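You operate a simulated robot arm through the tools that you are given. There is no shell and no other tool. Be economical: measure what you need, move in short steps, check, and stop when the job is done.

You run a simulated robot arm. Do the job below in one go: nothing can be reset, and whatever is moved stays where it is left.

JOB
Stop the green-taped cycler, pull its card and rerun the plate on the program the thick white card names.
Fine: the thick yellow card goes on the loading bench; wait for DONE.

The check looks at the end state, three seconds after you hand in, the way a careful person would. Anything else that was tipped, shoved, dropped, spilled or broken makes it a failure.

ROBOT AND FRAMES
A 7-joint arm with a two-finger parallel gripper, fixed in place. Base frame: the origin is at the foot of the arm, x ahead of it, y to its left, z up. Lengths are in m, angles in degrees, forces in N, time in s.
With the tool pointing down near the work surface it reaches from about 0.28 to 0.68 m from the base axis. Its first joint turns from -66.0 to 66.0 degrees. Payload 1.57 kg.
Tool frame: the origin (TCP) lies between the finger pads and is the grasp point; the fingertips stand 0.03 m ahead of it; z points along the fingers, y is the line along which they close. The gripper opens to 0.11 m. The fingers are 0.024 m wide and 0.012 m thick; the gripper's body (0.048 by 0.112 m) begins 0.078 m behind the TCP.
Orientation is told as [roll, pitch, yaw] about the base's x, y, z axes, in that order, counted from this pose: with the fingers straight down and closing along the base's y, the tool's x points along the base's -x, its y along +y and its z along -z.

CONTROLS
- The arm moves only by the tool arm_command. Its argument "deltas" is text: rows parted by semicolons, each of 6 numbers parted by spaces: the shift along the tool's x, y, z in units of 25 mm (1.0 is 25 mm), then the turn, a rotation vector about the tool's x, y, z in units of 4 degrees (1.0 is 4 degrees). In form: x y z ax ay az; .... A call has 1 to 20 rows; each row shifts and turns the commanded pose from where the row before left it, along the tool's axes as they then stand. "hand" is the finger opening in m, from 0 to 0.11, set as the call begins (left out, the last holds). A call with a number of a shift or a turn outside -1 to 1 is refused whole. Rows are played at 5 a second. More than 0.05 m and 8.6 degrees between two rows, or a gripper value outside its range, and nothing of the call is played. Where a pose cannot be reached the arm comes as near as it can. A force on the tool above 40 N (or 10 N above the force at the start of the call, whichever is more), or a blocked arm, ends the call early, and 0.2 s more pass. The fingers move at their own pace (about 0.108 m/s each) and stop on an object; they squeeze with about 32 N. The grip force told is the motor's: it shows also when the fingers shut on nothing. Time passes only in rows, and 0.2 s behind the last, so rows that do not move let the fingers close. The reply holds the time, the measured pose of the TCP, the force on the tool along the base axes, the opening and the grip force, in the units named above and with some noise, with the torque about the TCP (base axes, N m) and any sound that the robot's microphone picked up.
- Cameras (640 x 400 px; columns grow to the right, rows downward): "scene" is fixed at [0.1927, -0.4215, 1.4018]; the picture's right is [0.38, -0.93, 0.00], its down [-0.63, -0.26, -0.73] and it looks along [0.68, 0.28, -0.68] (base axes); focal length 214 px, centre (320, 200). "wrist" rides on the gripper at [0.07, 0.016, -0.141] in the tool frame; the picture's right is [-0.23, 0.97, 0.00], its down [-0.86, -0.20, -0.48] and it looks along [-0.47, -0.11, 0.88] (tool axes); focal length 222 px, centre (320, 200). There is no depth. A picture from a camera that has moved, and an enlarged one, comes with that camera's place and axes in the base frame and with its lens. The place of the scene camera against the robot may be out by one fixed shift of up to 0.018 m in any direction.
- camera(camera): a new picture of that camera. It takes no simulated time.
- close_up(camera, box): a new picture of the part [left, top, right, bottom] of that camera's present view, enlarged. It takes no simulated time.
- finish_job(): hands the job in; it is judged then, once.

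Work in short steps. Places have to be worked out from the pictures, the camera data and where the tool is seen: move nearer, look again, correct. Check each grasp and each placing, and mend what went wrong. You have 120 turns and 84 pictures in all, those below and enlarged ones among them. Open the gripper and draw the arm clear of the work before you hand the job in, unless the task says otherwise; then end with one line.

The tools are called after "Call:" as name(argument=value, ...) on one line, values as JSON. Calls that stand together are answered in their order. arm_command: Moves the arm, as the interface text tells. Its arguments: {"type":"object","properties":{"deltas":{"type":"string"},"hand":{"type":"number"}},"required":["deltas"]} The other tools are called the same way: camera (camera) takes a picture; close_up (camera, box) takes an enlarged picture of a part of a camera's view; finish_job () hands the job in.

At the start:

```text
clock: 0.0
tcp_pos: [0.4267, 0.0055, 1.266]
orientation: [0.0, 0.0, 0.0]
contact_force: [-0.9, -0.5, -0.1]
ft_torque: [-0.02, -0.02, -0.01]
opening: 0.1102
finger_force: 0.1
```

scene: 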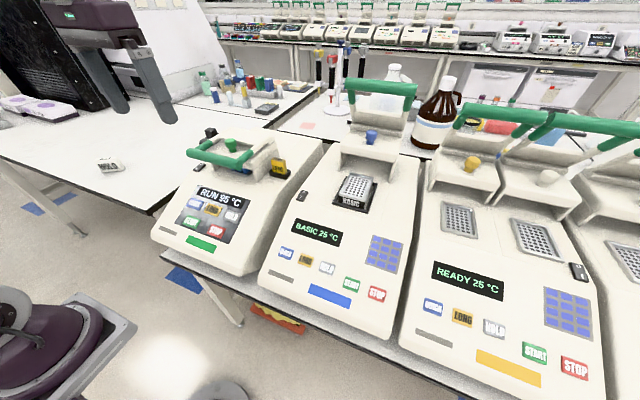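
wrist: 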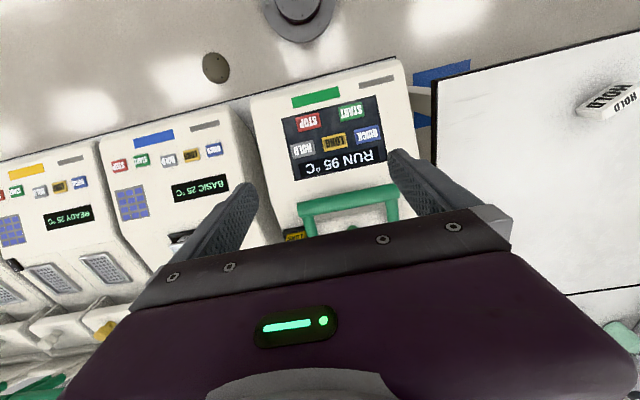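

The green-taped cycler shows RUN 95 °C, with a yellow card near its lid and a white block reading HOLD on the left bench. I'll enlarge both.

Call:
close_up(camera="scene", box=[140, 115, 330, 285])

Call:
close_up(camera="scene", box=[70, 140, 150, 190])

Call:
close_up(camera="wrist", box=[240, 60, 640, 310])

```text
2.35 times, centred on (235, 200) of scene
camera zoom: at [0.1927, -0.4215, 1.4018], right [0.38, -0.93, 0.0], down [-0.63, -0.26, -0.73], along [0.68, 0.28, -0.68], focal length 505 px, centre (520, 200)
```

zoom: 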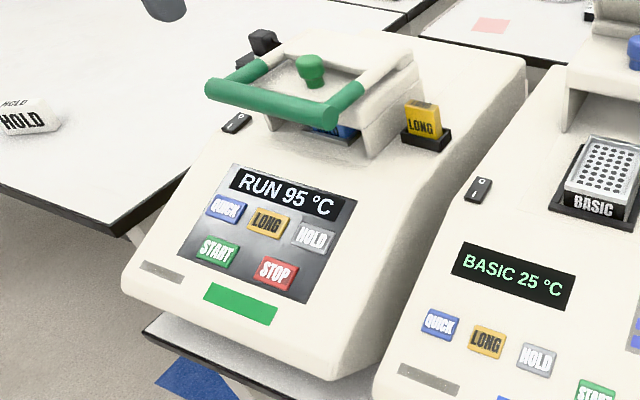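

```text
8.00 times, centred on (110, 165) of scene
camera zoom: at [0.1927, -0.4215, 1.4018], right [0.38, -0.93, 0.0], down [-0.63, -0.26, -0.73], along [0.68, 0.28, -0.68], focal length 1716 px, centre (2000, 480)
```

zoom: 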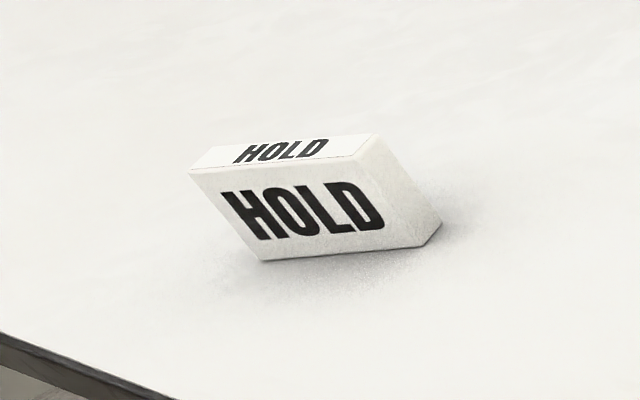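

```text
1.60 times, centred on (440, 185) of wrist
camera zoom: at [0.3573, 0.0224, 1.408], right [0.23, 0.97, 0.0], down [0.86, -0.2, 0.48], along [0.47, -0.11, -0.88], focal length 355 px, centre (128, 224)
```

zoom: 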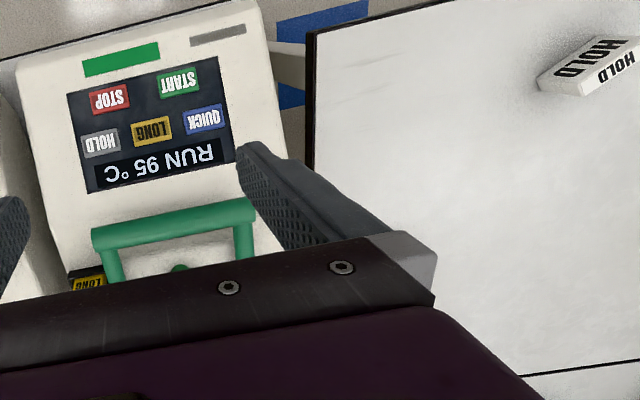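

From both views: bench top z≈0.95, STOP at ≈(0.427,-0.016,0.944), START ≈(0.428,0.070,0.944), HOLD ≈(0.470,-0.039,0.966), LONG card top ≈(0.64,-0.096,1.03), and the panel slopes about 27°. I'll close the fingers, descend above STOP, tilt to the panel normal and look.

Call:
arm_command(deltas="0.18 -0.095 0.9 0 0 0;0.18 -0.095 0.9 0 0 0;0.18 -0.095 0.9 0 0 0;0.18 -0.095 0.9 0 0 0;0.18 -0.095 0.9 0 0 0;0.18 -0.095 0.9 0 0 0;0.18 -0.095 0.9 0 0 0;0.18 -0.095 0.9 0 0 0;0.18 -0.095 0.9 0 0 0;0 0 0 0 -0.964 0;0 0 0 0 -0.964 0;0 0 0 0 -0.964 0;0 0 0 0 -0.964 0;0 0 0 0 -0.964 0;0 0 0 0 -0.964 0;0 0 0 0 -0.964 0", hand=0)

Call:
camera(camera="wrist")

Call:
close_up(camera="scene", box=[140, 115, 330, 285])

```text
clock: 3.4
tcp_pos: [0.386, -0.0135, 1.0661]
orientation: [0.9, -23.7, 0.0]
contact_force: [0.2, -0.5, 0.5]
ft_torque: [0.03, 0.01, 0.0]
opening: 0.0
finger_force: 20.8
out of reach, approached as far as the arm can: row 16
```

```text
78 pictures are left
camera wrist: at [0.2658, 0.0007, 1.1677], right [0.2, 0.97, 0.11], down [0.59, -0.21, 0.78], along [0.78, -0.1, -0.62], focal length 222 px, centre (320, 200)
```

wrist: 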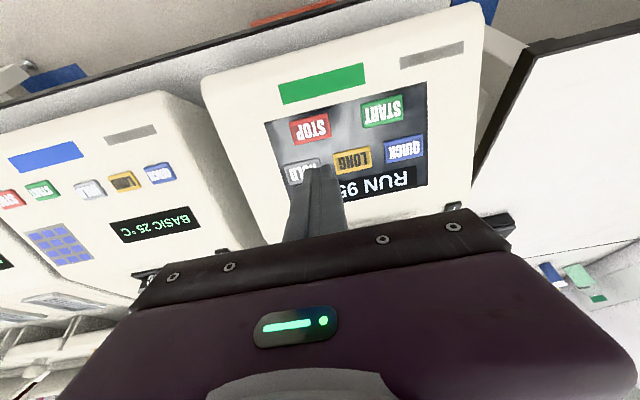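

```text
2.35 times, centred on (235, 200) of scene
camera zoom: at [0.1927, -0.4215, 1.4018], right [0.38, -0.93, 0.0], down [-0.63, -0.26, -0.73], along [0.68, 0.28, -0.68], focal length 505 px, centre (520, 200)
```

zoom: 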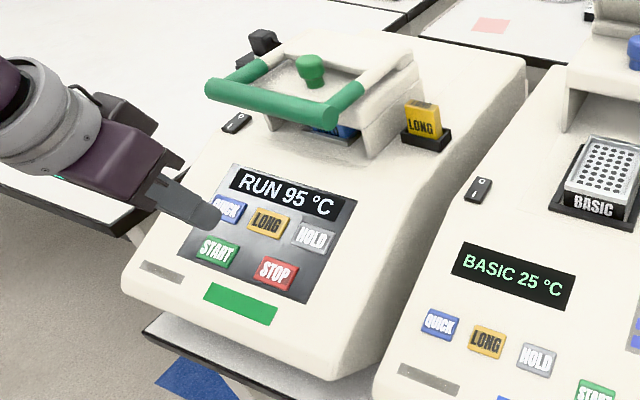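

The tilt got to about -24°, and the fingertip is about 0.1 m above the panel. I'll shift laterally to line up with STOP and go down partway.

Call:
arm_command(deltas="0.17 -0.045 0.75 0 0 0;0.17 -0.045 0.75 0 0 0;0.17 -0.045 0.75 0 0 0;0.17 -0.045 0.75 0 0 0")

Call:
camera(camera="wrist")

Call:
close_up(camera="scene", box=[160, 160, 280, 270])

```text
clock: 4.4
tcp_pos: [0.4001, -0.0206, 0.9998]
orientation: [0.9, -23.6, -0.3]
contact_force: [0.8, -0.4, 0.0]
ft_torque: [0.01, -0.01, -0.03]
opening: 0.0
finger_force: 21.6
out of reach, approached as far as the arm can: row 1, 2, 3
```

```text
76 pictures are left
camera wrist: at [0.2789, -0.006, 1.1018], right [0.21, 0.97, 0.1], down [0.59, -0.21, 0.78], along [0.78, -0.1, -0.62], focal length 222 px, centre (320, 200)
```

wrist: 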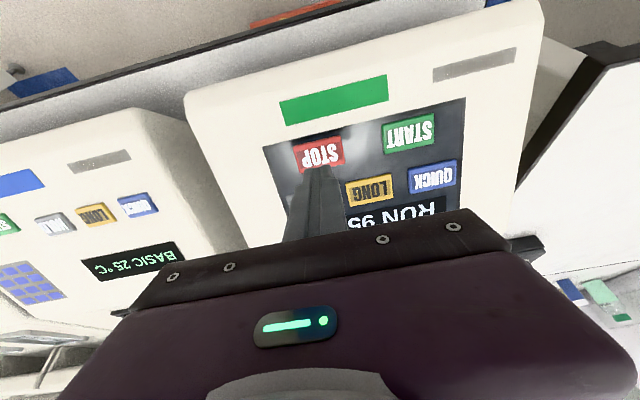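

```text
3.64 times, centred on (220, 215) of scene
camera zoom: at [0.1927, -0.4215, 1.4018], right [0.38, -0.93, 0.0], down [-0.63, -0.26, -0.73], along [0.68, 0.28, -0.68], focal length 780 px, centre (684, 146)
```

zoom: 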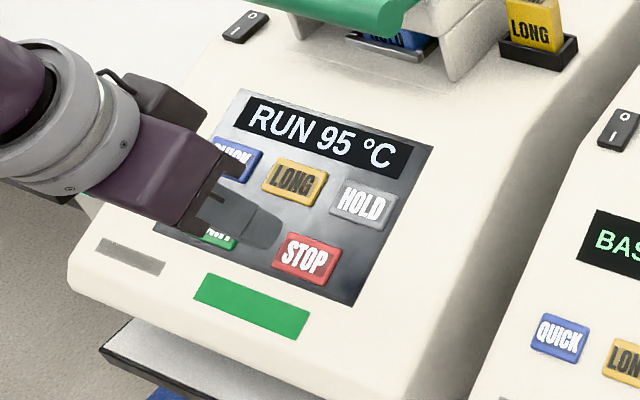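

STOP refined to about (0.425,-0.020,0.930), and the tip is about 44 mm short along the tool axis. I'll advance in small rows and watch the force.

Call:
arm_command(deltas="0.1 0 0.5 0 0 0;0.1 0 0.5 0 0 0;0 0 0.3 0 0 0;0 0 0.15 0 0 0")

Call:
close_up(camera="scene", box=[160, 160, 280, 270])

```text
clock: 5.4
tcp_pos: [0.408, -0.0192, 0.9652]
orientation: [1.0, -23.7, 0.0]
contact_force: [-0.1, 0.8, 0.6]
ft_torque: [-0.01, -0.04, -0.03]
opening: 0.0
finger_force: 21.2
```

```text
3.64 times, centred on (220, 215) of scene
camera zoom: at [0.1927, -0.4215, 1.4018], right [0.38, -0.93, 0.0], down [-0.63, -0.26, -0.73], along [0.68, 0.28, -0.68], focal length 780 px, centre (684, 146)
```

zoom: 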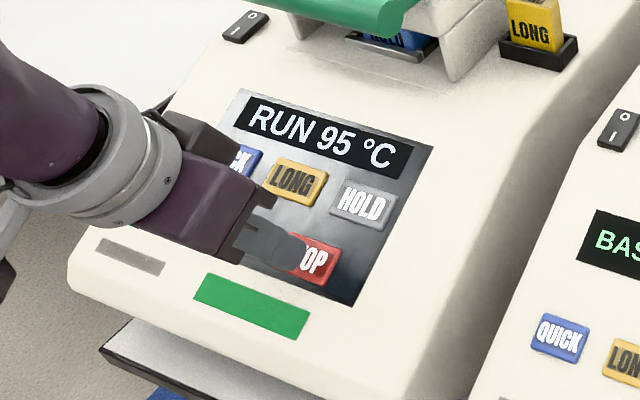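

The tip is just over STOP with no contact yet, so I'll continue in 2.5 mm rows.

Call:
arm_command(deltas="0 0 0.1 0 0 0;0 0 0.1 0 0 0;0 0 0.1 0 0 0;0 0 0.1 0 0 0")

Call:
close_up(camera="scene", box=[160, 160, 280, 270])

```text
clock: 6.4
tcp_pos: [0.4127, -0.0188, 0.9557]
orientation: [0.9, -23.5, -0.2]
contact_force: [0.4, 0.6, -0.1]
ft_torque: [0.01, 0.03, -0.03]
opening: 0.0001
finger_force: 20.4
```

```text
3.64 times, centred on (220, 215) of scene
camera zoom: at [0.1927, -0.4215, 1.4018], right [0.38, -0.93, 0.0], down [-0.63, -0.26, -0.73], along [0.68, 0.28, -0.68], focal length 780 px, centre (684, 146)
```

zoom: 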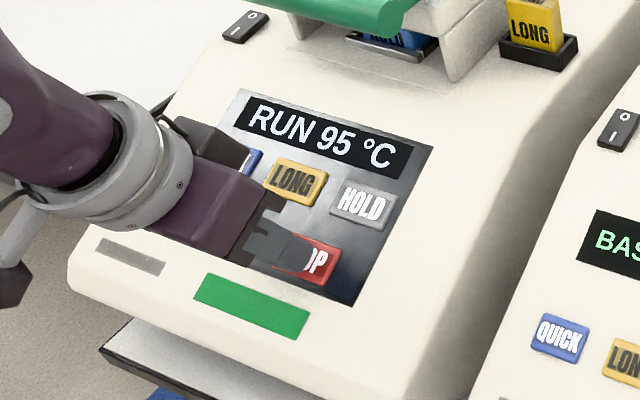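

Still no contact with the tip at z≈0.928. I'll continue.

Call:
arm_command(deltas="0 0 0.1 0 0 0;0 0 0.1 0 0 0;0 0 0.1 0 0 0;0 0 0.1 0 0 0")

Call:
close_up(camera="scene", box=[160, 160, 280, 270])

```text
clock: 7.3
tcp_pos: [0.416, -0.0192, 0.9488]
orientation: [1.0, -23.9, -0.1]
contact_force: [-12.4, 1.5, 20.9]
ft_torque: [-0.04, -0.19, -0.02]
opening: 0.0
finger_force: 21.5
heard: click
stopped in row 4: the force on the tool passed its limit at 53 N (the readings are from after the stop); the commanded pose is now the measured one
```

```text
3.64 times, centred on (220, 215) of scene
camera zoom: at [0.1921, -0.4214, 1.4019], right [0.38, -0.93, 0.0], down [-0.63, -0.26, -0.73], along [0.68, 0.28, -0.68], focal length 780 px, centre (684, 146)
```

zoom: 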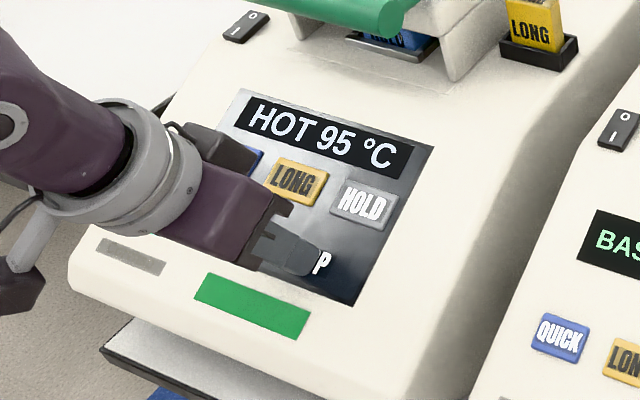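

STOP clicked and the display went to HOT 95 °C. I'll back out along the tool axis, straighten the tool, rise, and move toward the card to look at it.

Call:
arm_command(deltas="0 0 -0.5 0 0 0;0 0 -1 0 0 0;0 0 -1 0 0 0;0 0 0 0 1 0;0 0 0 0 1 0;0 0 0 0 1 0;0 0 0 0 1 0;0 0 0 0 1 0;0 0 0 0 0.95 0;0 0 -1 0 0 0;0 0 -1 0 0 0;0 0 -1 0 0 0;0 0 -1 0 0 0;0 0 -1 0 0 0;0 0 -1 0 0 0;0 0 -1 0 0 0;-0.8 -0.5 0 0 0 0;-1 -0.5 0 0 0 0;-1 -0.5 0 0 0 0;-1 -0.5 0 0 0 0", hand=0)

Call:
camera(camera="wrist")

Call:
close_up(camera="scene", box=[160, 110, 320, 250])

```text
clock: 11.6
tcp_pos: [0.4876, -0.0725, 1.1818]
orientation: [0.8, 0.2, 0.3]
contact_force: [0.3, -0.7, 0.0]
ft_torque: [0.02, -0.01, -0.01]
opening: 0.0001
finger_force: 21.3
```

```text
71 pictures are left
camera wrist: at [0.4176, -0.0578, 1.3228], right [0.22, 0.97, 0.01], down [0.86, -0.2, 0.47], along [0.47, -0.09, -0.88], focal length 222 px, centre (320, 200)
```

wrist: 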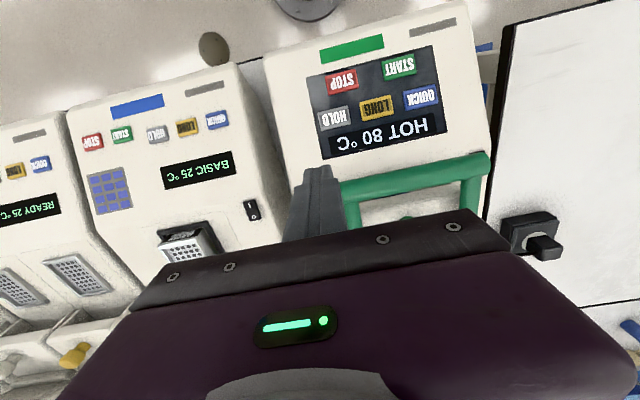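

```text
2.86 times, centred on (240, 180) of scene
camera zoom: at [0.1927, -0.4215, 1.4017], right [0.38, -0.93, 0.0], down [-0.63, -0.26, -0.73], along [0.68, 0.28, -0.68], focal length 613 px, centre (549, 257)
```

zoom: 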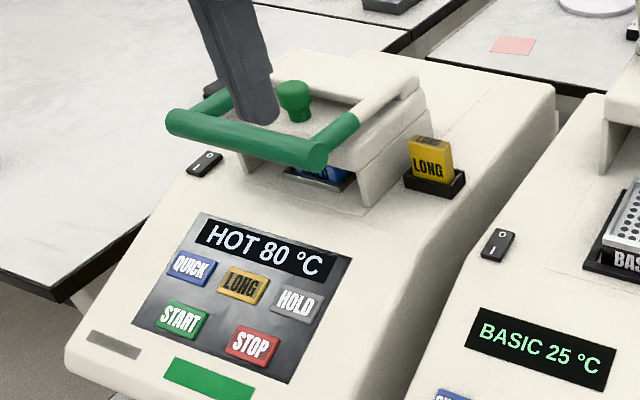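

The display is cooling (HOT 80 °C). I'll zoom in on the card to get its size and orientation.

Call:
close_up(camera="scene", box=[255, 145, 303, 175])

```text
13.33 times, centred on (279, 160) of scene
camera zoom: at [0.1927, -0.4215, 1.4017], right [0.38, -0.93, 0.0], down [-0.63, -0.26, -0.73], along [0.68, 0.28, -0.68], focal length 2860 px, centre (867, 733)
```

zoom: 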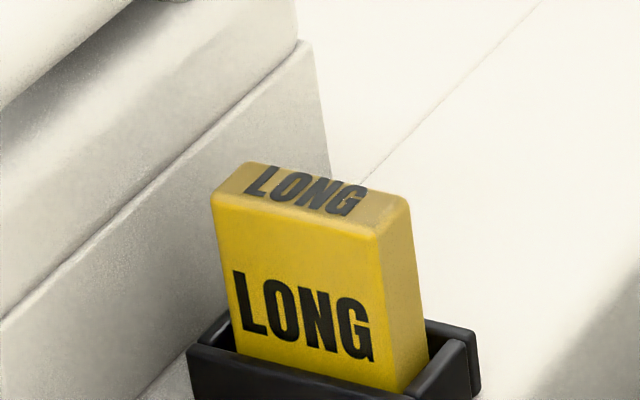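

From the scene camera the card is about 17 mm thick along x and 45 mm wide along y, standing upright, but its depth is uncertain. I'll move the wrist camera over it to triangulate.

Call:
arm_command(deltas="-0.95 0.24 0 0 0 0;-0.95 0.24 0 0 0 0;-0.95 0.24 0 0 0 0;-0.95 0.24 0 0 0 0;-0.95 0.24 0 0 0 0;-0.95 0.24 0 0 0 0;-0.95 0.24 0 0 0 0")

Call:
camera(camera="wrist")

```text
clock: 13.2
tcp_pos: [0.6184, -0.0312, 1.1701]
orientation: [0.9, 0.1, 0.2]
contact_force: [0.4, -0.8, -0.4]
ft_torque: [0.01, -0.02, -0.06]
opening: 0.0
finger_force: 21.1
out of reach, approached as far as the arm can: row 6, 7
```

```text
68 pictures are left
camera wrist: at [0.5485, -0.0164, 1.3114], right [0.22, 0.97, 0.01], down [0.86, -0.2, 0.47], along [0.47, -0.09, -0.88], focal length 222 px, centre (320, 200)
```

wrist: 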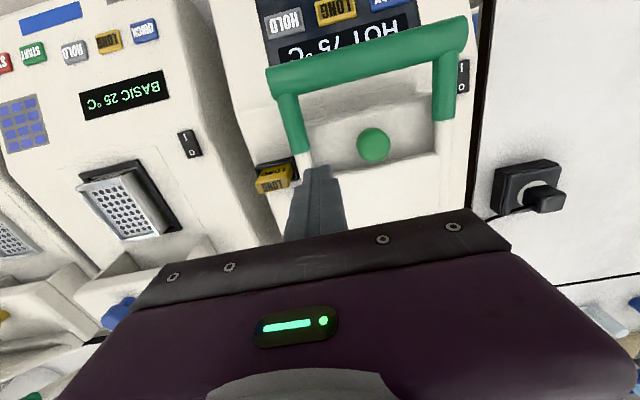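

The arm reached its limit at r≈0.62 at this height, but the card is now in view. I'll enlarge it.

Call:
close_up(camera="wrist", box=[230, 140, 326, 200])

```text
6.67 times, centred on (278, 170) of wrist
camera zoom: at [0.5485, -0.0164, 1.3114], right [0.22, 0.97, 0.01], down [0.86, -0.2, 0.47], along [0.47, -0.09, -0.88], focal length 1481 px, centre (600, 400)
```

zoom: 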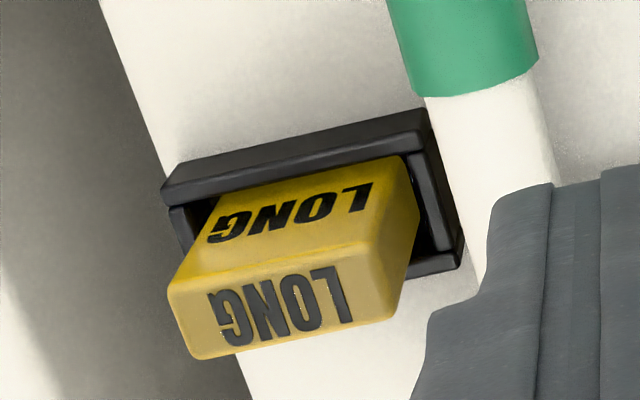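

The two views agree: the card's top centre is (0.652,-0.0965,1.0545), about 40 mm wide in y and 16 mm thick in x, with the lid wall tight on its +y side. I'll grip along x, so I'm yawing +90° (camera to the -y side) while shifting to the card's y.

Call:
arm_command(deltas="0.6 -0.8 0 0 0 0;0.6 -0.9 0 0 0 0;0 -0.9 0 0 0 0;0 0 0 0 0 -1;0 0 0 0 0 -1;0 0 0 0 0 -1;0 0 0 0 0 -1;0 0 0 0 0 -1;0 0 0 0 0 -1;0 0 0 0 0 -1;0 0 0 0 0 -1;0 0 0 0 0 -1;0 0 0 0 0 -1;0 0 0 0 0 -1;0 0 0 0 0 -1;0 0 0 0 0 -1;0 0 0 0 0 -1;0 0 0 0 0 -1;0 0 0 0 0 -1;0 0 0 0 0 -1", hand=0.05)

Call:
arm_command(deltas="0 0 0 0 0 -1;0 0 0 0 0 -1;0 0 0 0 0 -1;0 0 0 0 0 -1;0 0 0 0 0 -1;0 0 0 0 0 -0.5")

Call:
camera(camera="wrist")

```text
clock: 17.4
tcp_pos: [0.5886, -0.0955, 1.1693]
orientation: [0.3, -0.7, 68.4]
contact_force: [-0.2, 0.1, 0.2]
ft_torque: [0.02, 0.01, 0.04]
opening: 0.0499
finger_force: 0.0
```

```text
clock: 18.8
tcp_pos: [0.5881, -0.0953, 1.1691]
orientation: [0.1, -0.9, 90.4]
contact_force: [0.1, 0.4, 0.9]
ft_torque: [0.0, -0.01, 0.0]
opening: 0.05
finger_force: 0.2
```

```text
66 pictures are left
camera wrist: at [0.5731, -0.1668, 1.3088], right [-0.98, 0.22, 0.0], down [0.2, 0.85, 0.49], along [0.1, 0.48, -0.87], focal length 222 px, centre (320, 200)
```

wrist: 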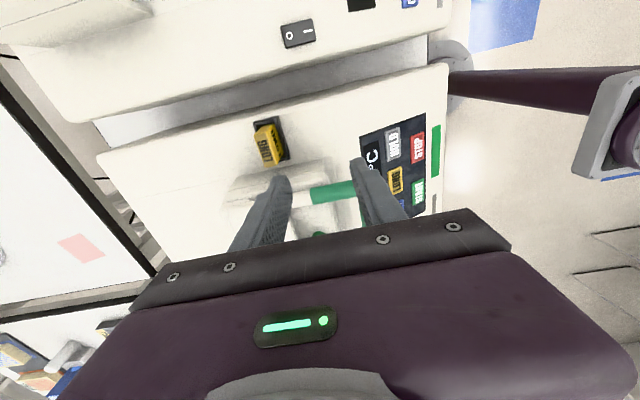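

Yaw is at 90°. I'll zoom on the card again for a second triangulation.

Call:
close_up(camera="wrist", box=[220, 105, 316, 165])

Call:
close_up(camera="scene", box=[160, 110, 320, 250])

```text
6.67 times, centred on (268, 135) of wrist
camera zoom: at [0.5731, -0.1668, 1.3088], right [-0.98, 0.22, 0.0], down [0.2, 0.85, 0.49], along [0.1, 0.48, -0.87], focal length 1481 px, centre (667, 633)
```

zoom: 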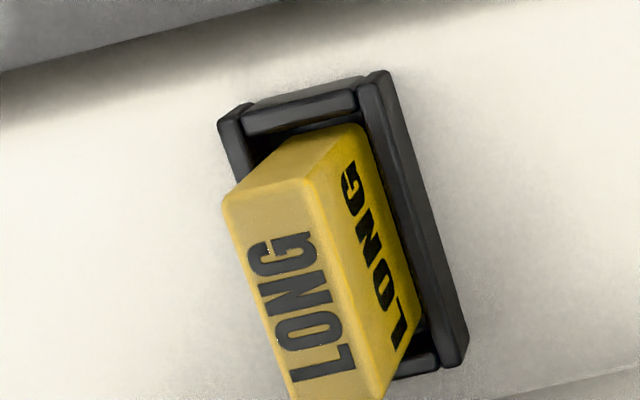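

```text
2.86 times, centred on (240, 180) of scene
camera zoom: at [0.1927, -0.4215, 1.4018], right [0.38, -0.93, 0.0], down [-0.63, -0.26, -0.73], along [0.68, 0.28, -0.68], focal length 613 px, centre (549, 257)
```

zoom: 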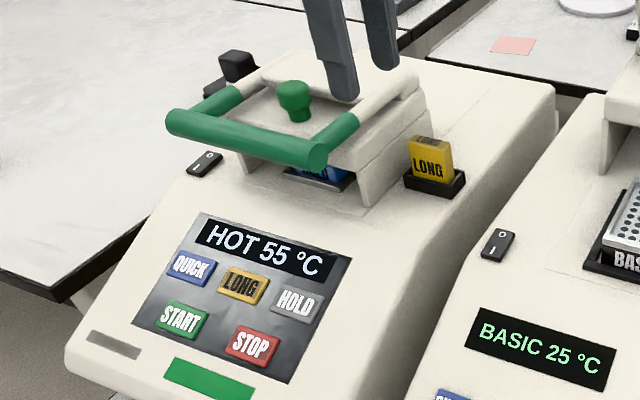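

Averaging gives the card centre at ≈(0.651,-0.101), top z≈1.054. I'll test reach by moving over it to z≈1.11.

Call:
arm_command(deltas="0.05 -0.5 0.5 0 0 0;0.05 -0.5 0.5 0 0 0;0.05 -0.5 0.5 0 0 0;0.05 -0.5 0.5 0 0 0;0 -0.5 0.3 0 0 0")

Call:
camera(camera="wrist")

Call:
close_up(camera="scene", box=[210, 95, 330, 185])

```text
clock: 19.9
tcp_pos: [0.6391, -0.1002, 1.1093]
orientation: [0.0, -0.8, 90.1]
contact_force: [0.0, 0.0, -0.7]
ft_torque: [0.03, -0.02, -0.03]
opening: 0.0503
finger_force: 0.1
out of reach, approached as far as the arm can: row 5
```

```text
63 pictures are left
camera wrist: at [0.6246, -0.1712, 1.2504], right [-0.97, 0.22, 0.0], down [0.2, 0.85, 0.49], along [0.11, 0.48, -0.87], focal length 222 px, centre (320, 200)
```

wrist: 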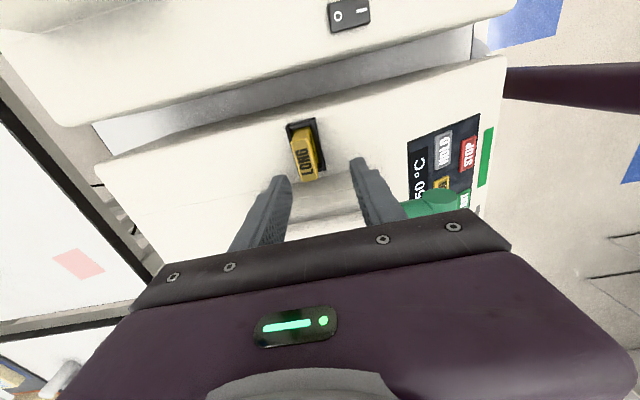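

```text
4.44 times, centred on (270, 140) of scene
camera zoom: at [0.1927, -0.4215, 1.4018], right [0.38, -0.93, 0.0], down [-0.63, -0.26, -0.73], along [0.68, 0.28, -0.68], focal length 953 px, centre (542, 467)
```

zoom: 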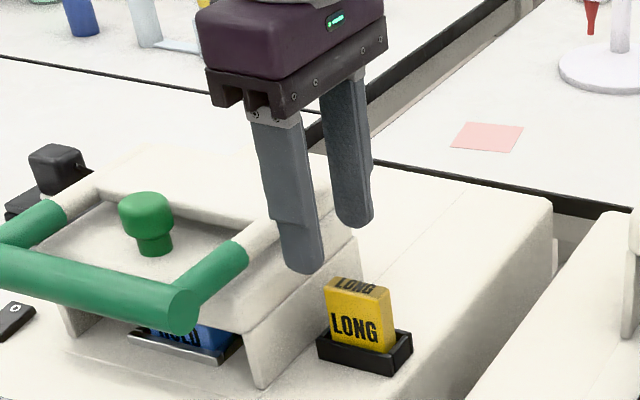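

Centre is ≈(0.652,-0.104), and I'm at x=0.639, limited at this height. I'll go down a little to tips just above the card top while pushing forward.

Call:
arm_command(deltas="0.1 -0.3 0.4 0 0 0;0.05 -0.2 0.35 0 0 0;0 0 0 0 0 0")

Call:
camera(camera="wrist")

Call:
close_up(camera="scene", box=[230, 115, 310, 175])

```text
clock: 20.8
tcp_pos: [0.6532, -0.1023, 1.0904]
orientation: [0.0, -0.9, 90.3]
contact_force: [1.0, 0.4, 0.3]
ft_torque: [0.04, 0.03, 0.02]
opening: 0.05
finger_force: 0.1
```

```text
61 pictures are left
camera wrist: at [0.6369, -0.1741, 1.2318], right [-0.97, 0.22, 0.0], down [0.2, 0.85, 0.49], along [0.11, 0.48, -0.87], focal length 222 px, centre (320, 200)
```

wrist: 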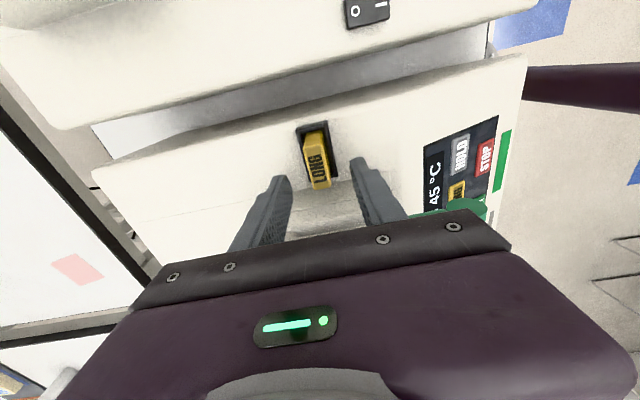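

```text
6.67 times, centred on (270, 145) of scene
camera zoom: at [0.1927, -0.4215, 1.4018], right [0.38, -0.93, 0.0], down [-0.63, -0.26, -0.73], along [0.68, 0.28, -0.68], focal length 1430 px, centre (653, 567)
```

zoom: 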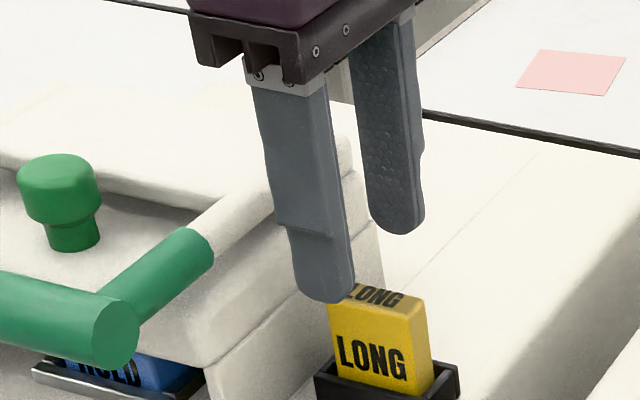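

x is lined up at 0.653. The card reads about 5–8 mm further to -y, so I'll shift 6 mm and descend to z≈1.048, keeping the tips just above the holder rim.

Call:
arm_command(deltas="0.25 0.04 0 0 0 0;0 0 0.4 0 0 0;0 0 0.4 0 0 0;0 0 0.4 0 0 0;0 0 0.3 0 0 0;0 0 0.15 0 0 0")

Call:
camera(camera="wrist")

Call:
close_up(camera="scene", box=[230, 120, 310, 180])

```text
clock: 22.1
tcp_pos: [0.6522, -0.1076, 1.05]
orientation: [0.2, -0.8, 90.2]
contact_force: [-0.2, 1.2, -0.5]
ft_torque: [0.0, 0.0, 0.02]
opening: 0.0503
finger_force: 0.1
```

```text
59 pictures are left
camera wrist: at [0.6358, -0.1783, 1.1901], right [-0.97, 0.22, 0.0], down [0.2, 0.85, 0.49], along [0.11, 0.48, -0.87], focal length 222 px, centre (320, 200)
```

wrist: 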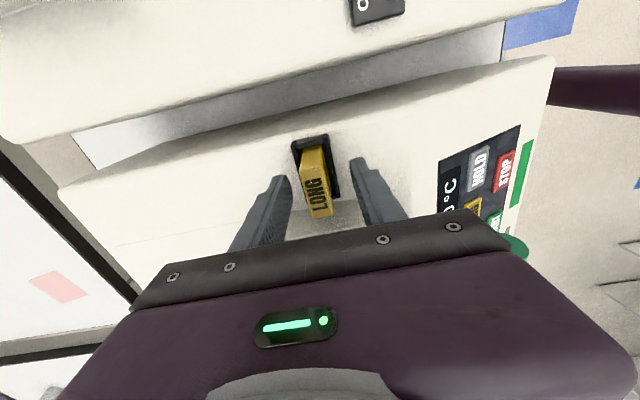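

```text
6.67 times, centred on (270, 150) of scene
camera zoom: at [0.1927, -0.4215, 1.4018], right [0.38, -0.93, 0.0], down [-0.63, -0.26, -0.73], along [0.68, 0.28, -0.68], focal length 1430 px, centre (653, 533)
```

zoom: 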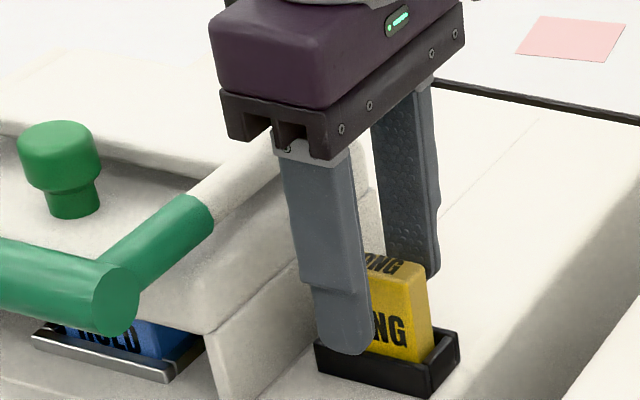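

The fingers straddle the card with the tips at rim height. I'll shift 5 mm more to -y and close.

Call:
arm_command(deltas="0.2 0 0 0 0 0;0 0 0 0 0 0;0 0 0 0 0 0")

Call:
arm_command(deltas="0 0 0 0 0 0;0 0 0 0 0 0;0 0 0 0 0 0;0 0 0 0 0 0", hand=0.0)

Call:
close_up(camera="scene", box=[230, 120, 310, 180])

```text
clock: 22.9
tcp_pos: [0.6514, -0.1125, 1.0513]
orientation: [0.1, -0.9, 90.3]
contact_force: [-0.1, 0.8, 0.8]
ft_torque: [-0.01, 0.0, 0.02]
opening: 0.05
finger_force: 0.1
```

```text
clock: 23.9
tcp_pos: [0.6519, -0.1117, 1.0499]
orientation: [0.0, -0.8, 90.3]
contact_force: [1.2, -0.6, 0.5]
ft_torque: [-0.01, -0.04, -0.01]
opening: 0.0167
finger_force: 32.1
```

```text
6.67 times, centred on (270, 150) of scene
camera zoom: at [0.1927, -0.4215, 1.4018], right [0.38, -0.93, 0.0], down [-0.63, -0.26, -0.73], along [0.68, 0.28, -0.68], focal length 1430 px, centre (653, 533)
```

zoom: 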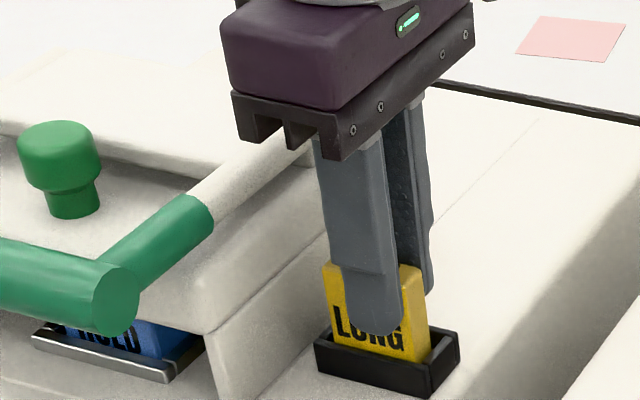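

The card is gripped at 16.7 mm. I'll let the block finish cooling before pulling and check the display.

Call:
arm_command(deltas="0 0 0 0 0 0;0 0 0 0 0 0;0 0 0 0 0 0;0 0 0 0 0 0;0 0 0 0 0 0;0 0 0 0 0 0;0 0 0 0 0 0;0 0 0 0 0 0;0 0 0 0 0 0;0 0 0 0 0 0")

Call:
close_up(camera="scene", box=[160, 110, 320, 250])

```text
clock: 26.1
tcp_pos: [0.653, -0.1117, 1.0502]
orientation: [0.1, -0.9, 90.2]
contact_force: [2.8, -0.9, 2.2]
ft_torque: [-0.01, -0.08, -0.05]
opening: 0.017
finger_force: 32.1
```

```text
2.86 times, centred on (240, 180) of scene
camera zoom: at [0.1927, -0.4215, 1.4018], right [0.38, -0.93, 0.0], down [-0.63, -0.26, -0.73], along [0.68, 0.28, -0.68], focal length 613 px, centre (549, 257)
```

zoom: 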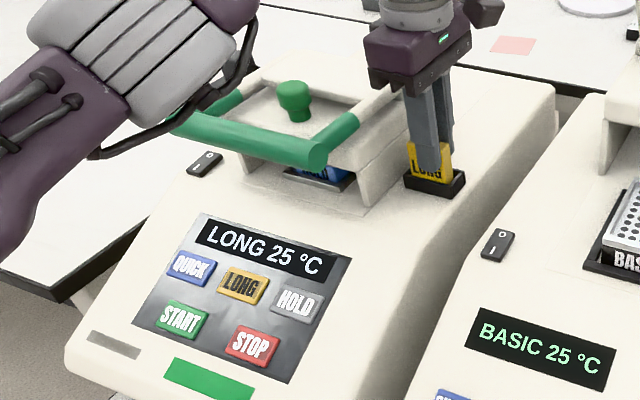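

The display is now LONG 25 °C, so the unit is cooled and the card sets the program. I'll lift the card slowly.

Call:
arm_command(deltas="0 0 -0.2 0 0 0;0 0 -0.2 0 0 0;0 0 -0.2 0 0 0;0 0 -0.2 0 0 0;0 0 -0.2 0 0 0")

Call:
close_up(camera="scene", box=[160, 110, 320, 250])

```text
clock: 27.4
tcp_pos: [0.6526, -0.1126, 1.076]
orientation: [0.0, -0.7, 90.3]
contact_force: [-0.2, 0.3, -0.9]
ft_torque: [-0.04, 0.02, 0.02]
opening: 0.0166
finger_force: 32.4
```

```text
2.86 times, centred on (240, 180) of scene
camera zoom: at [0.1927, -0.4215, 1.4018], right [0.38, -0.93, 0.0], down [-0.63, -0.26, -0.73], along [0.68, 0.28, -0.68], focal length 613 px, centre (549, 257)
```

zoom: 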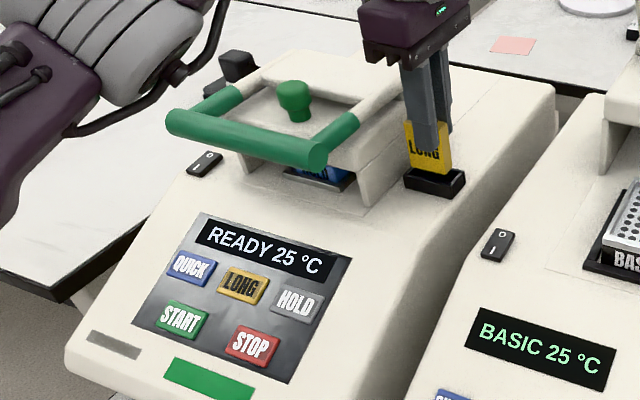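

The display is READY and the card's bottom is near the rim. I'll lift it clear, then draw back and up to the front of the machine, staying on the -y side of the handle.

Call:
arm_command(deltas="0 0 -0.25 0 0 0;0 0 -0.25 0 0 0;0 0 -0.25 0 0 0;0 0.2 -0.6 0 0 0;0 0.5 -0.7 0 0 0;0 0.7 -0.7 0 0 0;0 0.9 -0.7 0 0 0;0 0.9 -0.7 0 0 0;0 1 -0.4 0 0 0;0 1 0 0 0 0;0 1 0 0 0 0;0 1 0 0 0 0;0 1 0 0 0 0")

Call:
camera(camera="scene")

```text
clock: 30.1
tcp_pos: [0.4446, -0.1168, 1.1896]
orientation: [0.1, -0.9, 90.2]
contact_force: [-0.3, 0.2, -0.6]
ft_torque: [0.02, 0.0, -0.01]
opening: 0.0167
finger_force: 32.3
out of reach, approached as far as the arm can: row 4
```

```text
54 pictures are left
```

scene: 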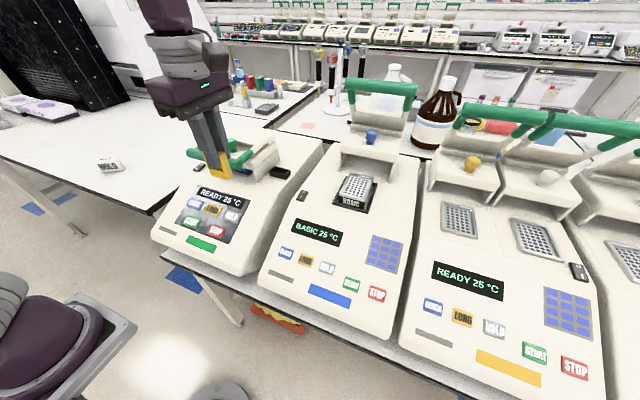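

The card is held with the arm in front of the lid. I'll cross to the left over the bench at a safe height.

Call:
arm_command(deltas="0 0.3 -0.8 0 0 0;-1 0 0 0 0 0;-1 0 0 0 0 0;-1 0 0 0 0 0;-1 0 0 0 0 0;-1 0 0 0 0 0;-1 0 0 0 0 0;-1 0 0 0 0 0;-1 0 0 0 0 0;-1 0 0 0 0 0;-1 0 0 0 0 0;-1 0 0 0 0 0;-1 0 0 0 0 0;-1 0 0 0 0 0;-1 0 0 0 0 0;-1 -0.5 0 0 0 0;-1 -0.5 0 0 0 0;-1 -0.5 0 0 0 0;-1 -0.5 0 0 0 0")

Call:
camera(camera="wrist")

Call:
close_up(camera="scene", box=[40, 60, 300, 260])

```text
clock: 34.1
tcp_pos: [0.4754, 0.3178, 1.2139]
orientation: [0.1, -0.7, 90.1]
contact_force: [0.6, -0.5, 0.3]
ft_torque: [-0.02, 0.04, -0.05]
opening: 0.0171
finger_force: 31.4
out of reach, approached as far as the arm can: row 19
```

```text
53 pictures are left
camera wrist: at [0.4601, 0.2466, 1.3551], right [-0.97, 0.22, 0.01], down [0.2, 0.85, 0.49], along [0.1, 0.48, -0.87], focal length 222 px, centre (320, 200)
```

wrist: 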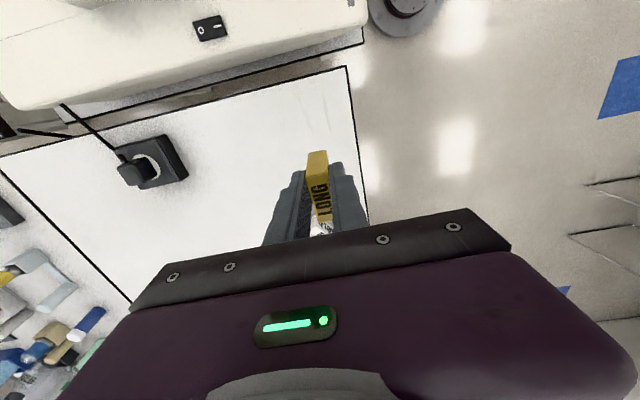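

```text
2.00 times, centred on (170, 160) of scene
camera zoom: at [0.1927, -0.4215, 1.4018], right [0.38, -0.93, 0.0], down [-0.63, -0.26, -0.73], along [0.68, 0.28, -0.68], focal length 429 px, centre (620, 280)
```

zoom: 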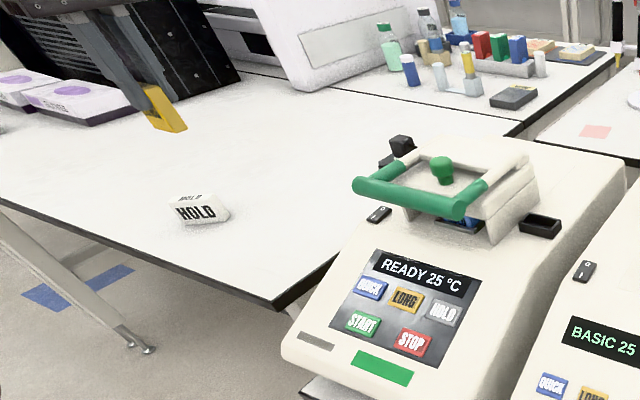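

The bench surface triangulates to z≈0.925, and the spot around (0.50,0.33) is clear. I'll lower the card to just above the bench.

Call:
arm_command(deltas="-0.2 -0.25 0.9 0 0 0;-0.2 -0.25 0.9 0 0 0;0 -0.25 0.9 0 0 0;0 -0.25 0.9 0 0 0;0 0 0.9 0 0 0;0 0 0.9 0 0 0;0 0 0.9 0 0 0;0 0 0.8 0 0 0")

Call:
close_up(camera="scene", box=[70, 80, 230, 220])

```text
clock: 36.0
tcp_pos: [0.5015, 0.3304, 1.0374]
orientation: [0.0, -0.9, 90.2]
contact_force: [0.1, 0.6, -0.4]
ft_torque: [-0.03, 0.04, 0.01]
opening: 0.0168
finger_force: 32.1
```

```text
2.86 times, centred on (150, 150) of scene
camera zoom: at [0.1927, -0.4215, 1.4018], right [0.38, -0.93, 0.0], down [-0.63, -0.26, -0.73], along [0.68, 0.28, -0.68], focal length 613 px, centre (806, 343)
```

zoom: 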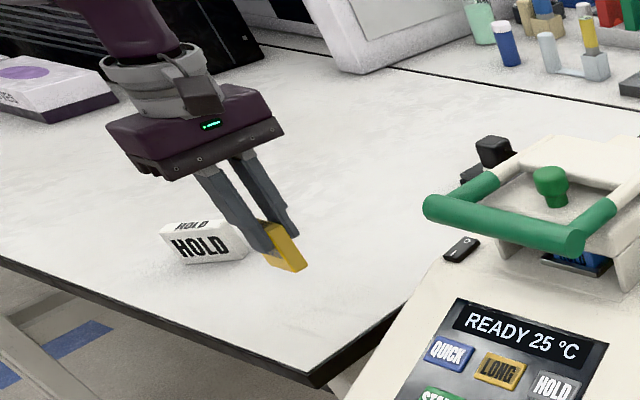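

I'll keep descending, with finer steps near the expected contact at TCP z≈0.985.

Call:
arm_command(deltas="0 0 0.5 0 0 0;0 0 0.5 0 0 0;0 0 0.3 0 0 0;0 0 0.2 0 0 0;0 0 0.1 0 0 0;0 0 0.1 0 0 0")

Call:
close_up(camera="scene", box=[110, 120, 190, 190])

```text
clock: 37.4
tcp_pos: [0.4999, 0.3322, 0.9958]
orientation: [0.1, -0.8, 90.3]
contact_force: [0.2, -0.4, -0.6]
ft_torque: [-0.02, -0.02, 0.01]
opening: 0.0166
finger_force: 31.9
```

```text
5.71 times, centred on (150, 155) of scene
camera zoom: at [0.1927, -0.4215, 1.4018], right [0.38, -0.93, 0.0], down [-0.63, -0.26, -0.73], along [0.68, 0.28, -0.68], focal length 1226 px, centre (1291, 457)
```

zoom: 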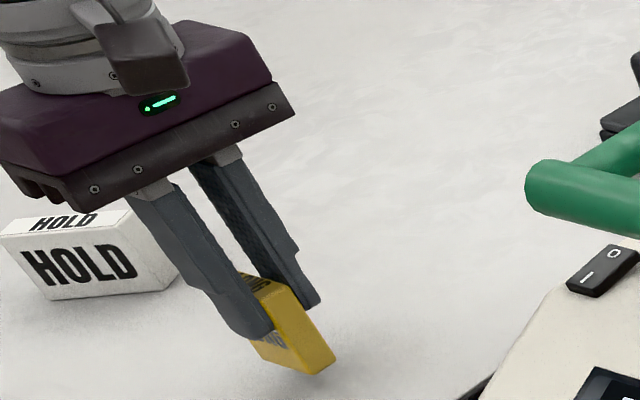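

Not touching yet. I'll continue in 2.5 mm rows.

Call:
arm_command(deltas="0 0 0.1 0 0 0;0 0 0.1 0 0 0;0 0 0.1 0 0 0;0 0 0.1 0 0 0;0 0 0.1 0 0 0;0 0 0.1 0 0 0")

Call:
close_up(camera="scene", box=[110, 120, 190, 190])

```text
clock: 38.8
tcp_pos: [0.4999, 0.3312, 0.9825]
orientation: [-0.1, -0.9, 90.2]
contact_force: [-2.3, -3.0, 15.8]
ft_torque: [0.0, 0.11, 0.01]
opening: 0.017
finger_force: 31.9
```

```text
5.71 times, centred on (150, 155) of scene
camera zoom: at [0.1924, -0.4218, 1.4017], right [0.38, -0.93, 0.0], down [-0.63, -0.26, -0.73], along [0.68, 0.28, -0.68], focal length 1226 px, centre (1291, 457)
```

zoom: 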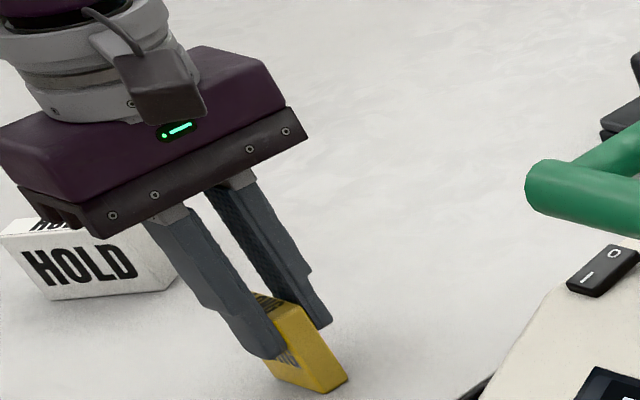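

Contact at about 16 N with the card standing on the bench. I'll ease up a hair, open partway, then withdraw straight up.

Call:
arm_command(deltas="0 0 -0.05 0 0 0;0 0 0 0 0 0")

Call:
arm_command(deltas="0 0 0 0 0 0;0 0 0 0 0 0;0 0 0 0 0 0;0 0 -0.3 0 0 0;0 0 -0.6 0 0 0;0 0 -1 0 0 0;0 0 -1 0 0 0;0 0 -1 0 0 0", hand=0.045)

Call:
close_up(camera="scene", box=[90, 110, 210, 210])

Call:
close_up(camera="scene", box=[180, 120, 320, 250])

```text
clock: 39.4
tcp_pos: [0.5001, 0.3315, 0.9828]
orientation: [0.1, -0.8, 90.3]
contact_force: [1.2, -0.2, 3.2]
ft_torque: [0.13, -0.08, -0.05]
opening: 0.0168
finger_force: 32.1
```

```text
clock: 41.1
tcp_pos: [0.4995, 0.3287, 1.0811]
orientation: [0.1, -0.8, 90.3]
contact_force: [0.5, 0.4, -0.7]
ft_torque: [-0.01, 0.02, 0.01]
opening: 0.0451
finger_force: 0.0
```

```text
4.00 times, centred on (150, 160) of scene
camera zoom: at [0.1927, -0.4215, 1.4018], right [0.38, -0.93, 0.0], down [-0.63, -0.26, -0.73], along [0.68, 0.28, -0.68], focal length 858 px, centre (1000, 360)
```

zoom: 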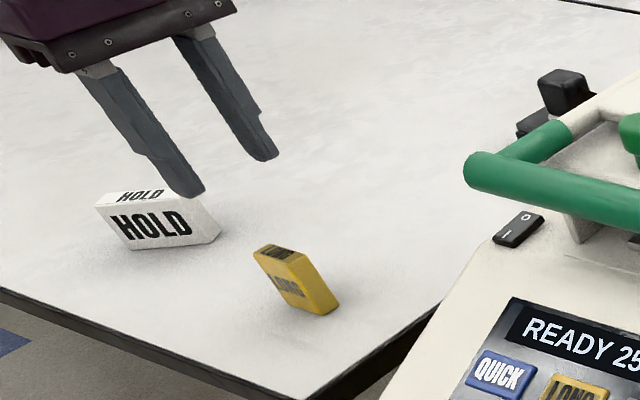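

```text
3.08 times, centred on (250, 185) of scene
camera zoom: at [0.1927, -0.4215, 1.4018], right [0.38, -0.93, 0.0], down [-0.63, -0.26, -0.73], along [0.68, 0.28, -0.68], focal length 660 px, centre (535, 246)
```

zoom: 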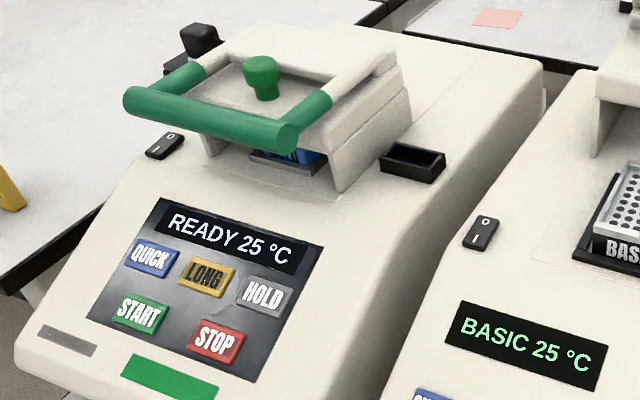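

The yellow card stands on the bench, released. Next I'll try the HOLD button, which may set the program just as the card did. I'm rising, crossing back, closing the fingers and undoing the yaw.

Call:
arm_command(deltas="0 0.4 -1 0 0 0;0 0.6 -1 0 0 0;0 0.6 -1 0 0 0;0 0.6 -1 0 0 0;0 0.6 -1 0 0 0;1 0 0 0 0 0;1 0 0 0 0 0;1 0 0 0 0 0;1 0 0 0 0 0;1 0 0 0 0 0;1 0 0 0 0 0;1 0 0 0 0 0;1 0 0 0 0 0;1 0 0 0 0 0;1 0 0 0 0 0;1 0 0 0 0 0;1 0 0 0 0 0;1 0 0 0 0 0;1 0 0 0 0 0;0.75 0 0 0 0 0")

Call:
arm_command(deltas="0 0 0 0 0 1;0 0 0 0 0 1;0 0 0 0 0 1;0 0 0 0 0 1;0 0 0 0 0 1;0 0 0 0 0 1;0 0 0 0 0 1;0 0 0 0 0 1;0 0 0 0 0 1;0 0 0 0 0 1;0 0 0 0 0 1;0 0 0 0 0 1;0 0 0 0 0 1;0 0 0 0 0 1;0 0 0 0 0 1;0 0 0 0 0 1;0 0 0 0 0 1;0 0 0 0 0 1;0 0 0 0 0 1;0 0 0 0 0 1", hand=0)

Call:
arm_command(deltas="0 0 0 0 0 1;0 0 0 0 0 1;0 0 0 0 0 0.5")

```text
clock: 45.4
tcp_pos: [0.4319, -0.0419, 1.1987]
orientation: [0.1, -0.8, 90.3]
contact_force: [0.3, 0.4, -0.1]
ft_torque: [0.01, -0.02, 0.03]
opening: 0.0446
finger_force: 0.0
```

```text
clock: 49.5
tcp_pos: [0.4316, -0.0415, 1.1998]
orientation: [0.9, -0.1, 10.2]
contact_force: [0.2, 1.2, 0.3]
ft_torque: [0.02, 0.02, -0.01]
opening: 0.0
finger_force: 21.7
```

```text
clock: 50.4
tcp_pos: [0.4316, -0.0412, 1.199]
orientation: [0.8, 0.2, 0.2]
contact_force: [0.3, 0.2, -0.5]
ft_torque: [0.03, -0.03, 0.02]
opening: 0.0
finger_force: 21.3
```

Next I descend above HOLD and tilt to the panel normal, then look.

Call:
arm_command(deltas="-0.12 0 0.9 0 0 0;-0.12 0 0.9 0 0 0;0 0 0.9 0 0 0;0 0 0.9 0 0 0;0 0 0.9 0 0 0;0 0 0.9 0 0 0;0 0 0.8 0 0 0;0 0 0 0 -1 0;0 0 0 0 -1 0;0 0 0 0 -1 0;0 0 0 0 -1 0;0 0 0 0 -1 0;0 0 0 0 -1 0;0 0 0 0 0 0")

Call:
camera(camera="wrist")

Call:
close_up(camera="scene", box=[160, 160, 280, 270])

```text
clock: 53.4
tcp_pos: [0.4366, -0.0391, 1.0448]
orientation: [0.9, -24.0, -0.1]
contact_force: [0.4, -0.2, 0.0]
ft_torque: [0.01, 0.04, -0.01]
opening: 0.0001
finger_force: 21.5
```

```text
46 pictures are left
camera wrist: at [0.3159, -0.024, 1.1454], right [0.2, 0.97, 0.11], down [0.59, -0.21, 0.78], along [0.78, -0.1, -0.61], focal length 222 px, centre (320, 200)
```

wrist: 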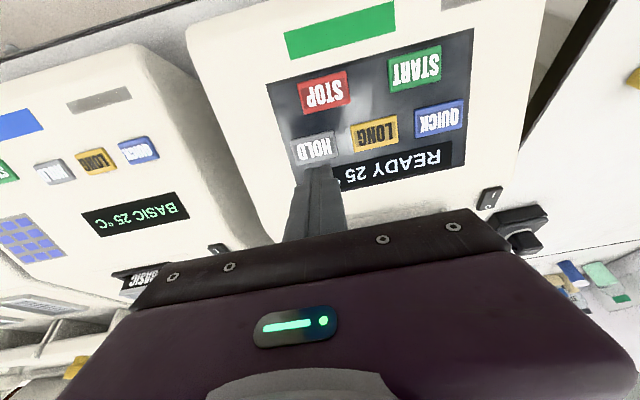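

```text
3.64 times, centred on (220, 215) of scene
camera zoom: at [0.1927, -0.4215, 1.4018], right [0.38, -0.93, 0.0], down [-0.63, -0.26, -0.73], along [0.68, 0.28, -0.68], focal length 780 px, centre (684, 146)
```

zoom: 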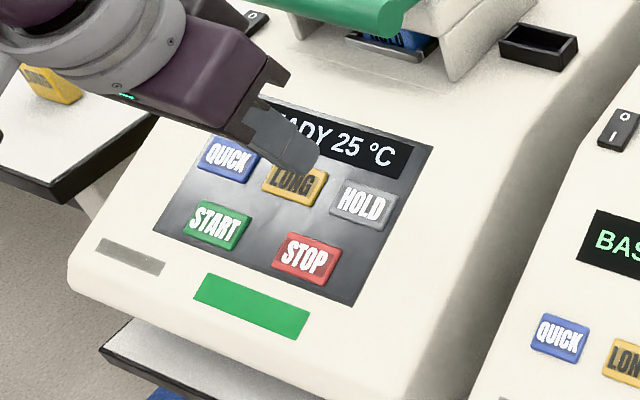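

STOP re-projects to its known spot, and HOLD works out at (0.474,-0.043,0.952), about 70 mm ahead of the tip along the tool axis. I'll advance 60 mm.

Call:
arm_command(deltas="0.08 -0.06 0.6 0 0 0;0.08 -0.06 0.6 0 0 0;0 0 0.6 0 0 0;0 0 0.5 0 0 0")

Call:
close_up(camera="scene", box=[160, 160, 280, 270])

```text
clock: 54.4
tcp_pos: [0.4572, -0.0419, 0.9893]
orientation: [0.9, -23.9, 0.0]
contact_force: [0.6, -0.3, 0.4]
ft_torque: [-0.04, 0.01, -0.01]
opening: 0.0
finger_force: 21.2
```

```text
3.64 times, centred on (220, 215) of scene
camera zoom: at [0.1927, -0.4215, 1.4018], right [0.38, -0.93, 0.0], down [-0.63, -0.26, -0.73], along [0.68, 0.28, -0.68], focal length 780 px, centre (684, 146)
```

zoom: 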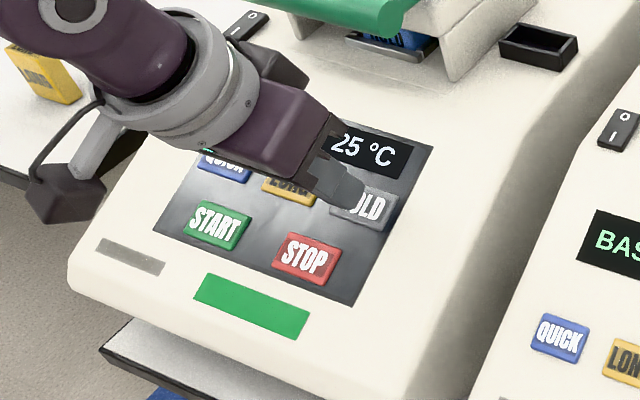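

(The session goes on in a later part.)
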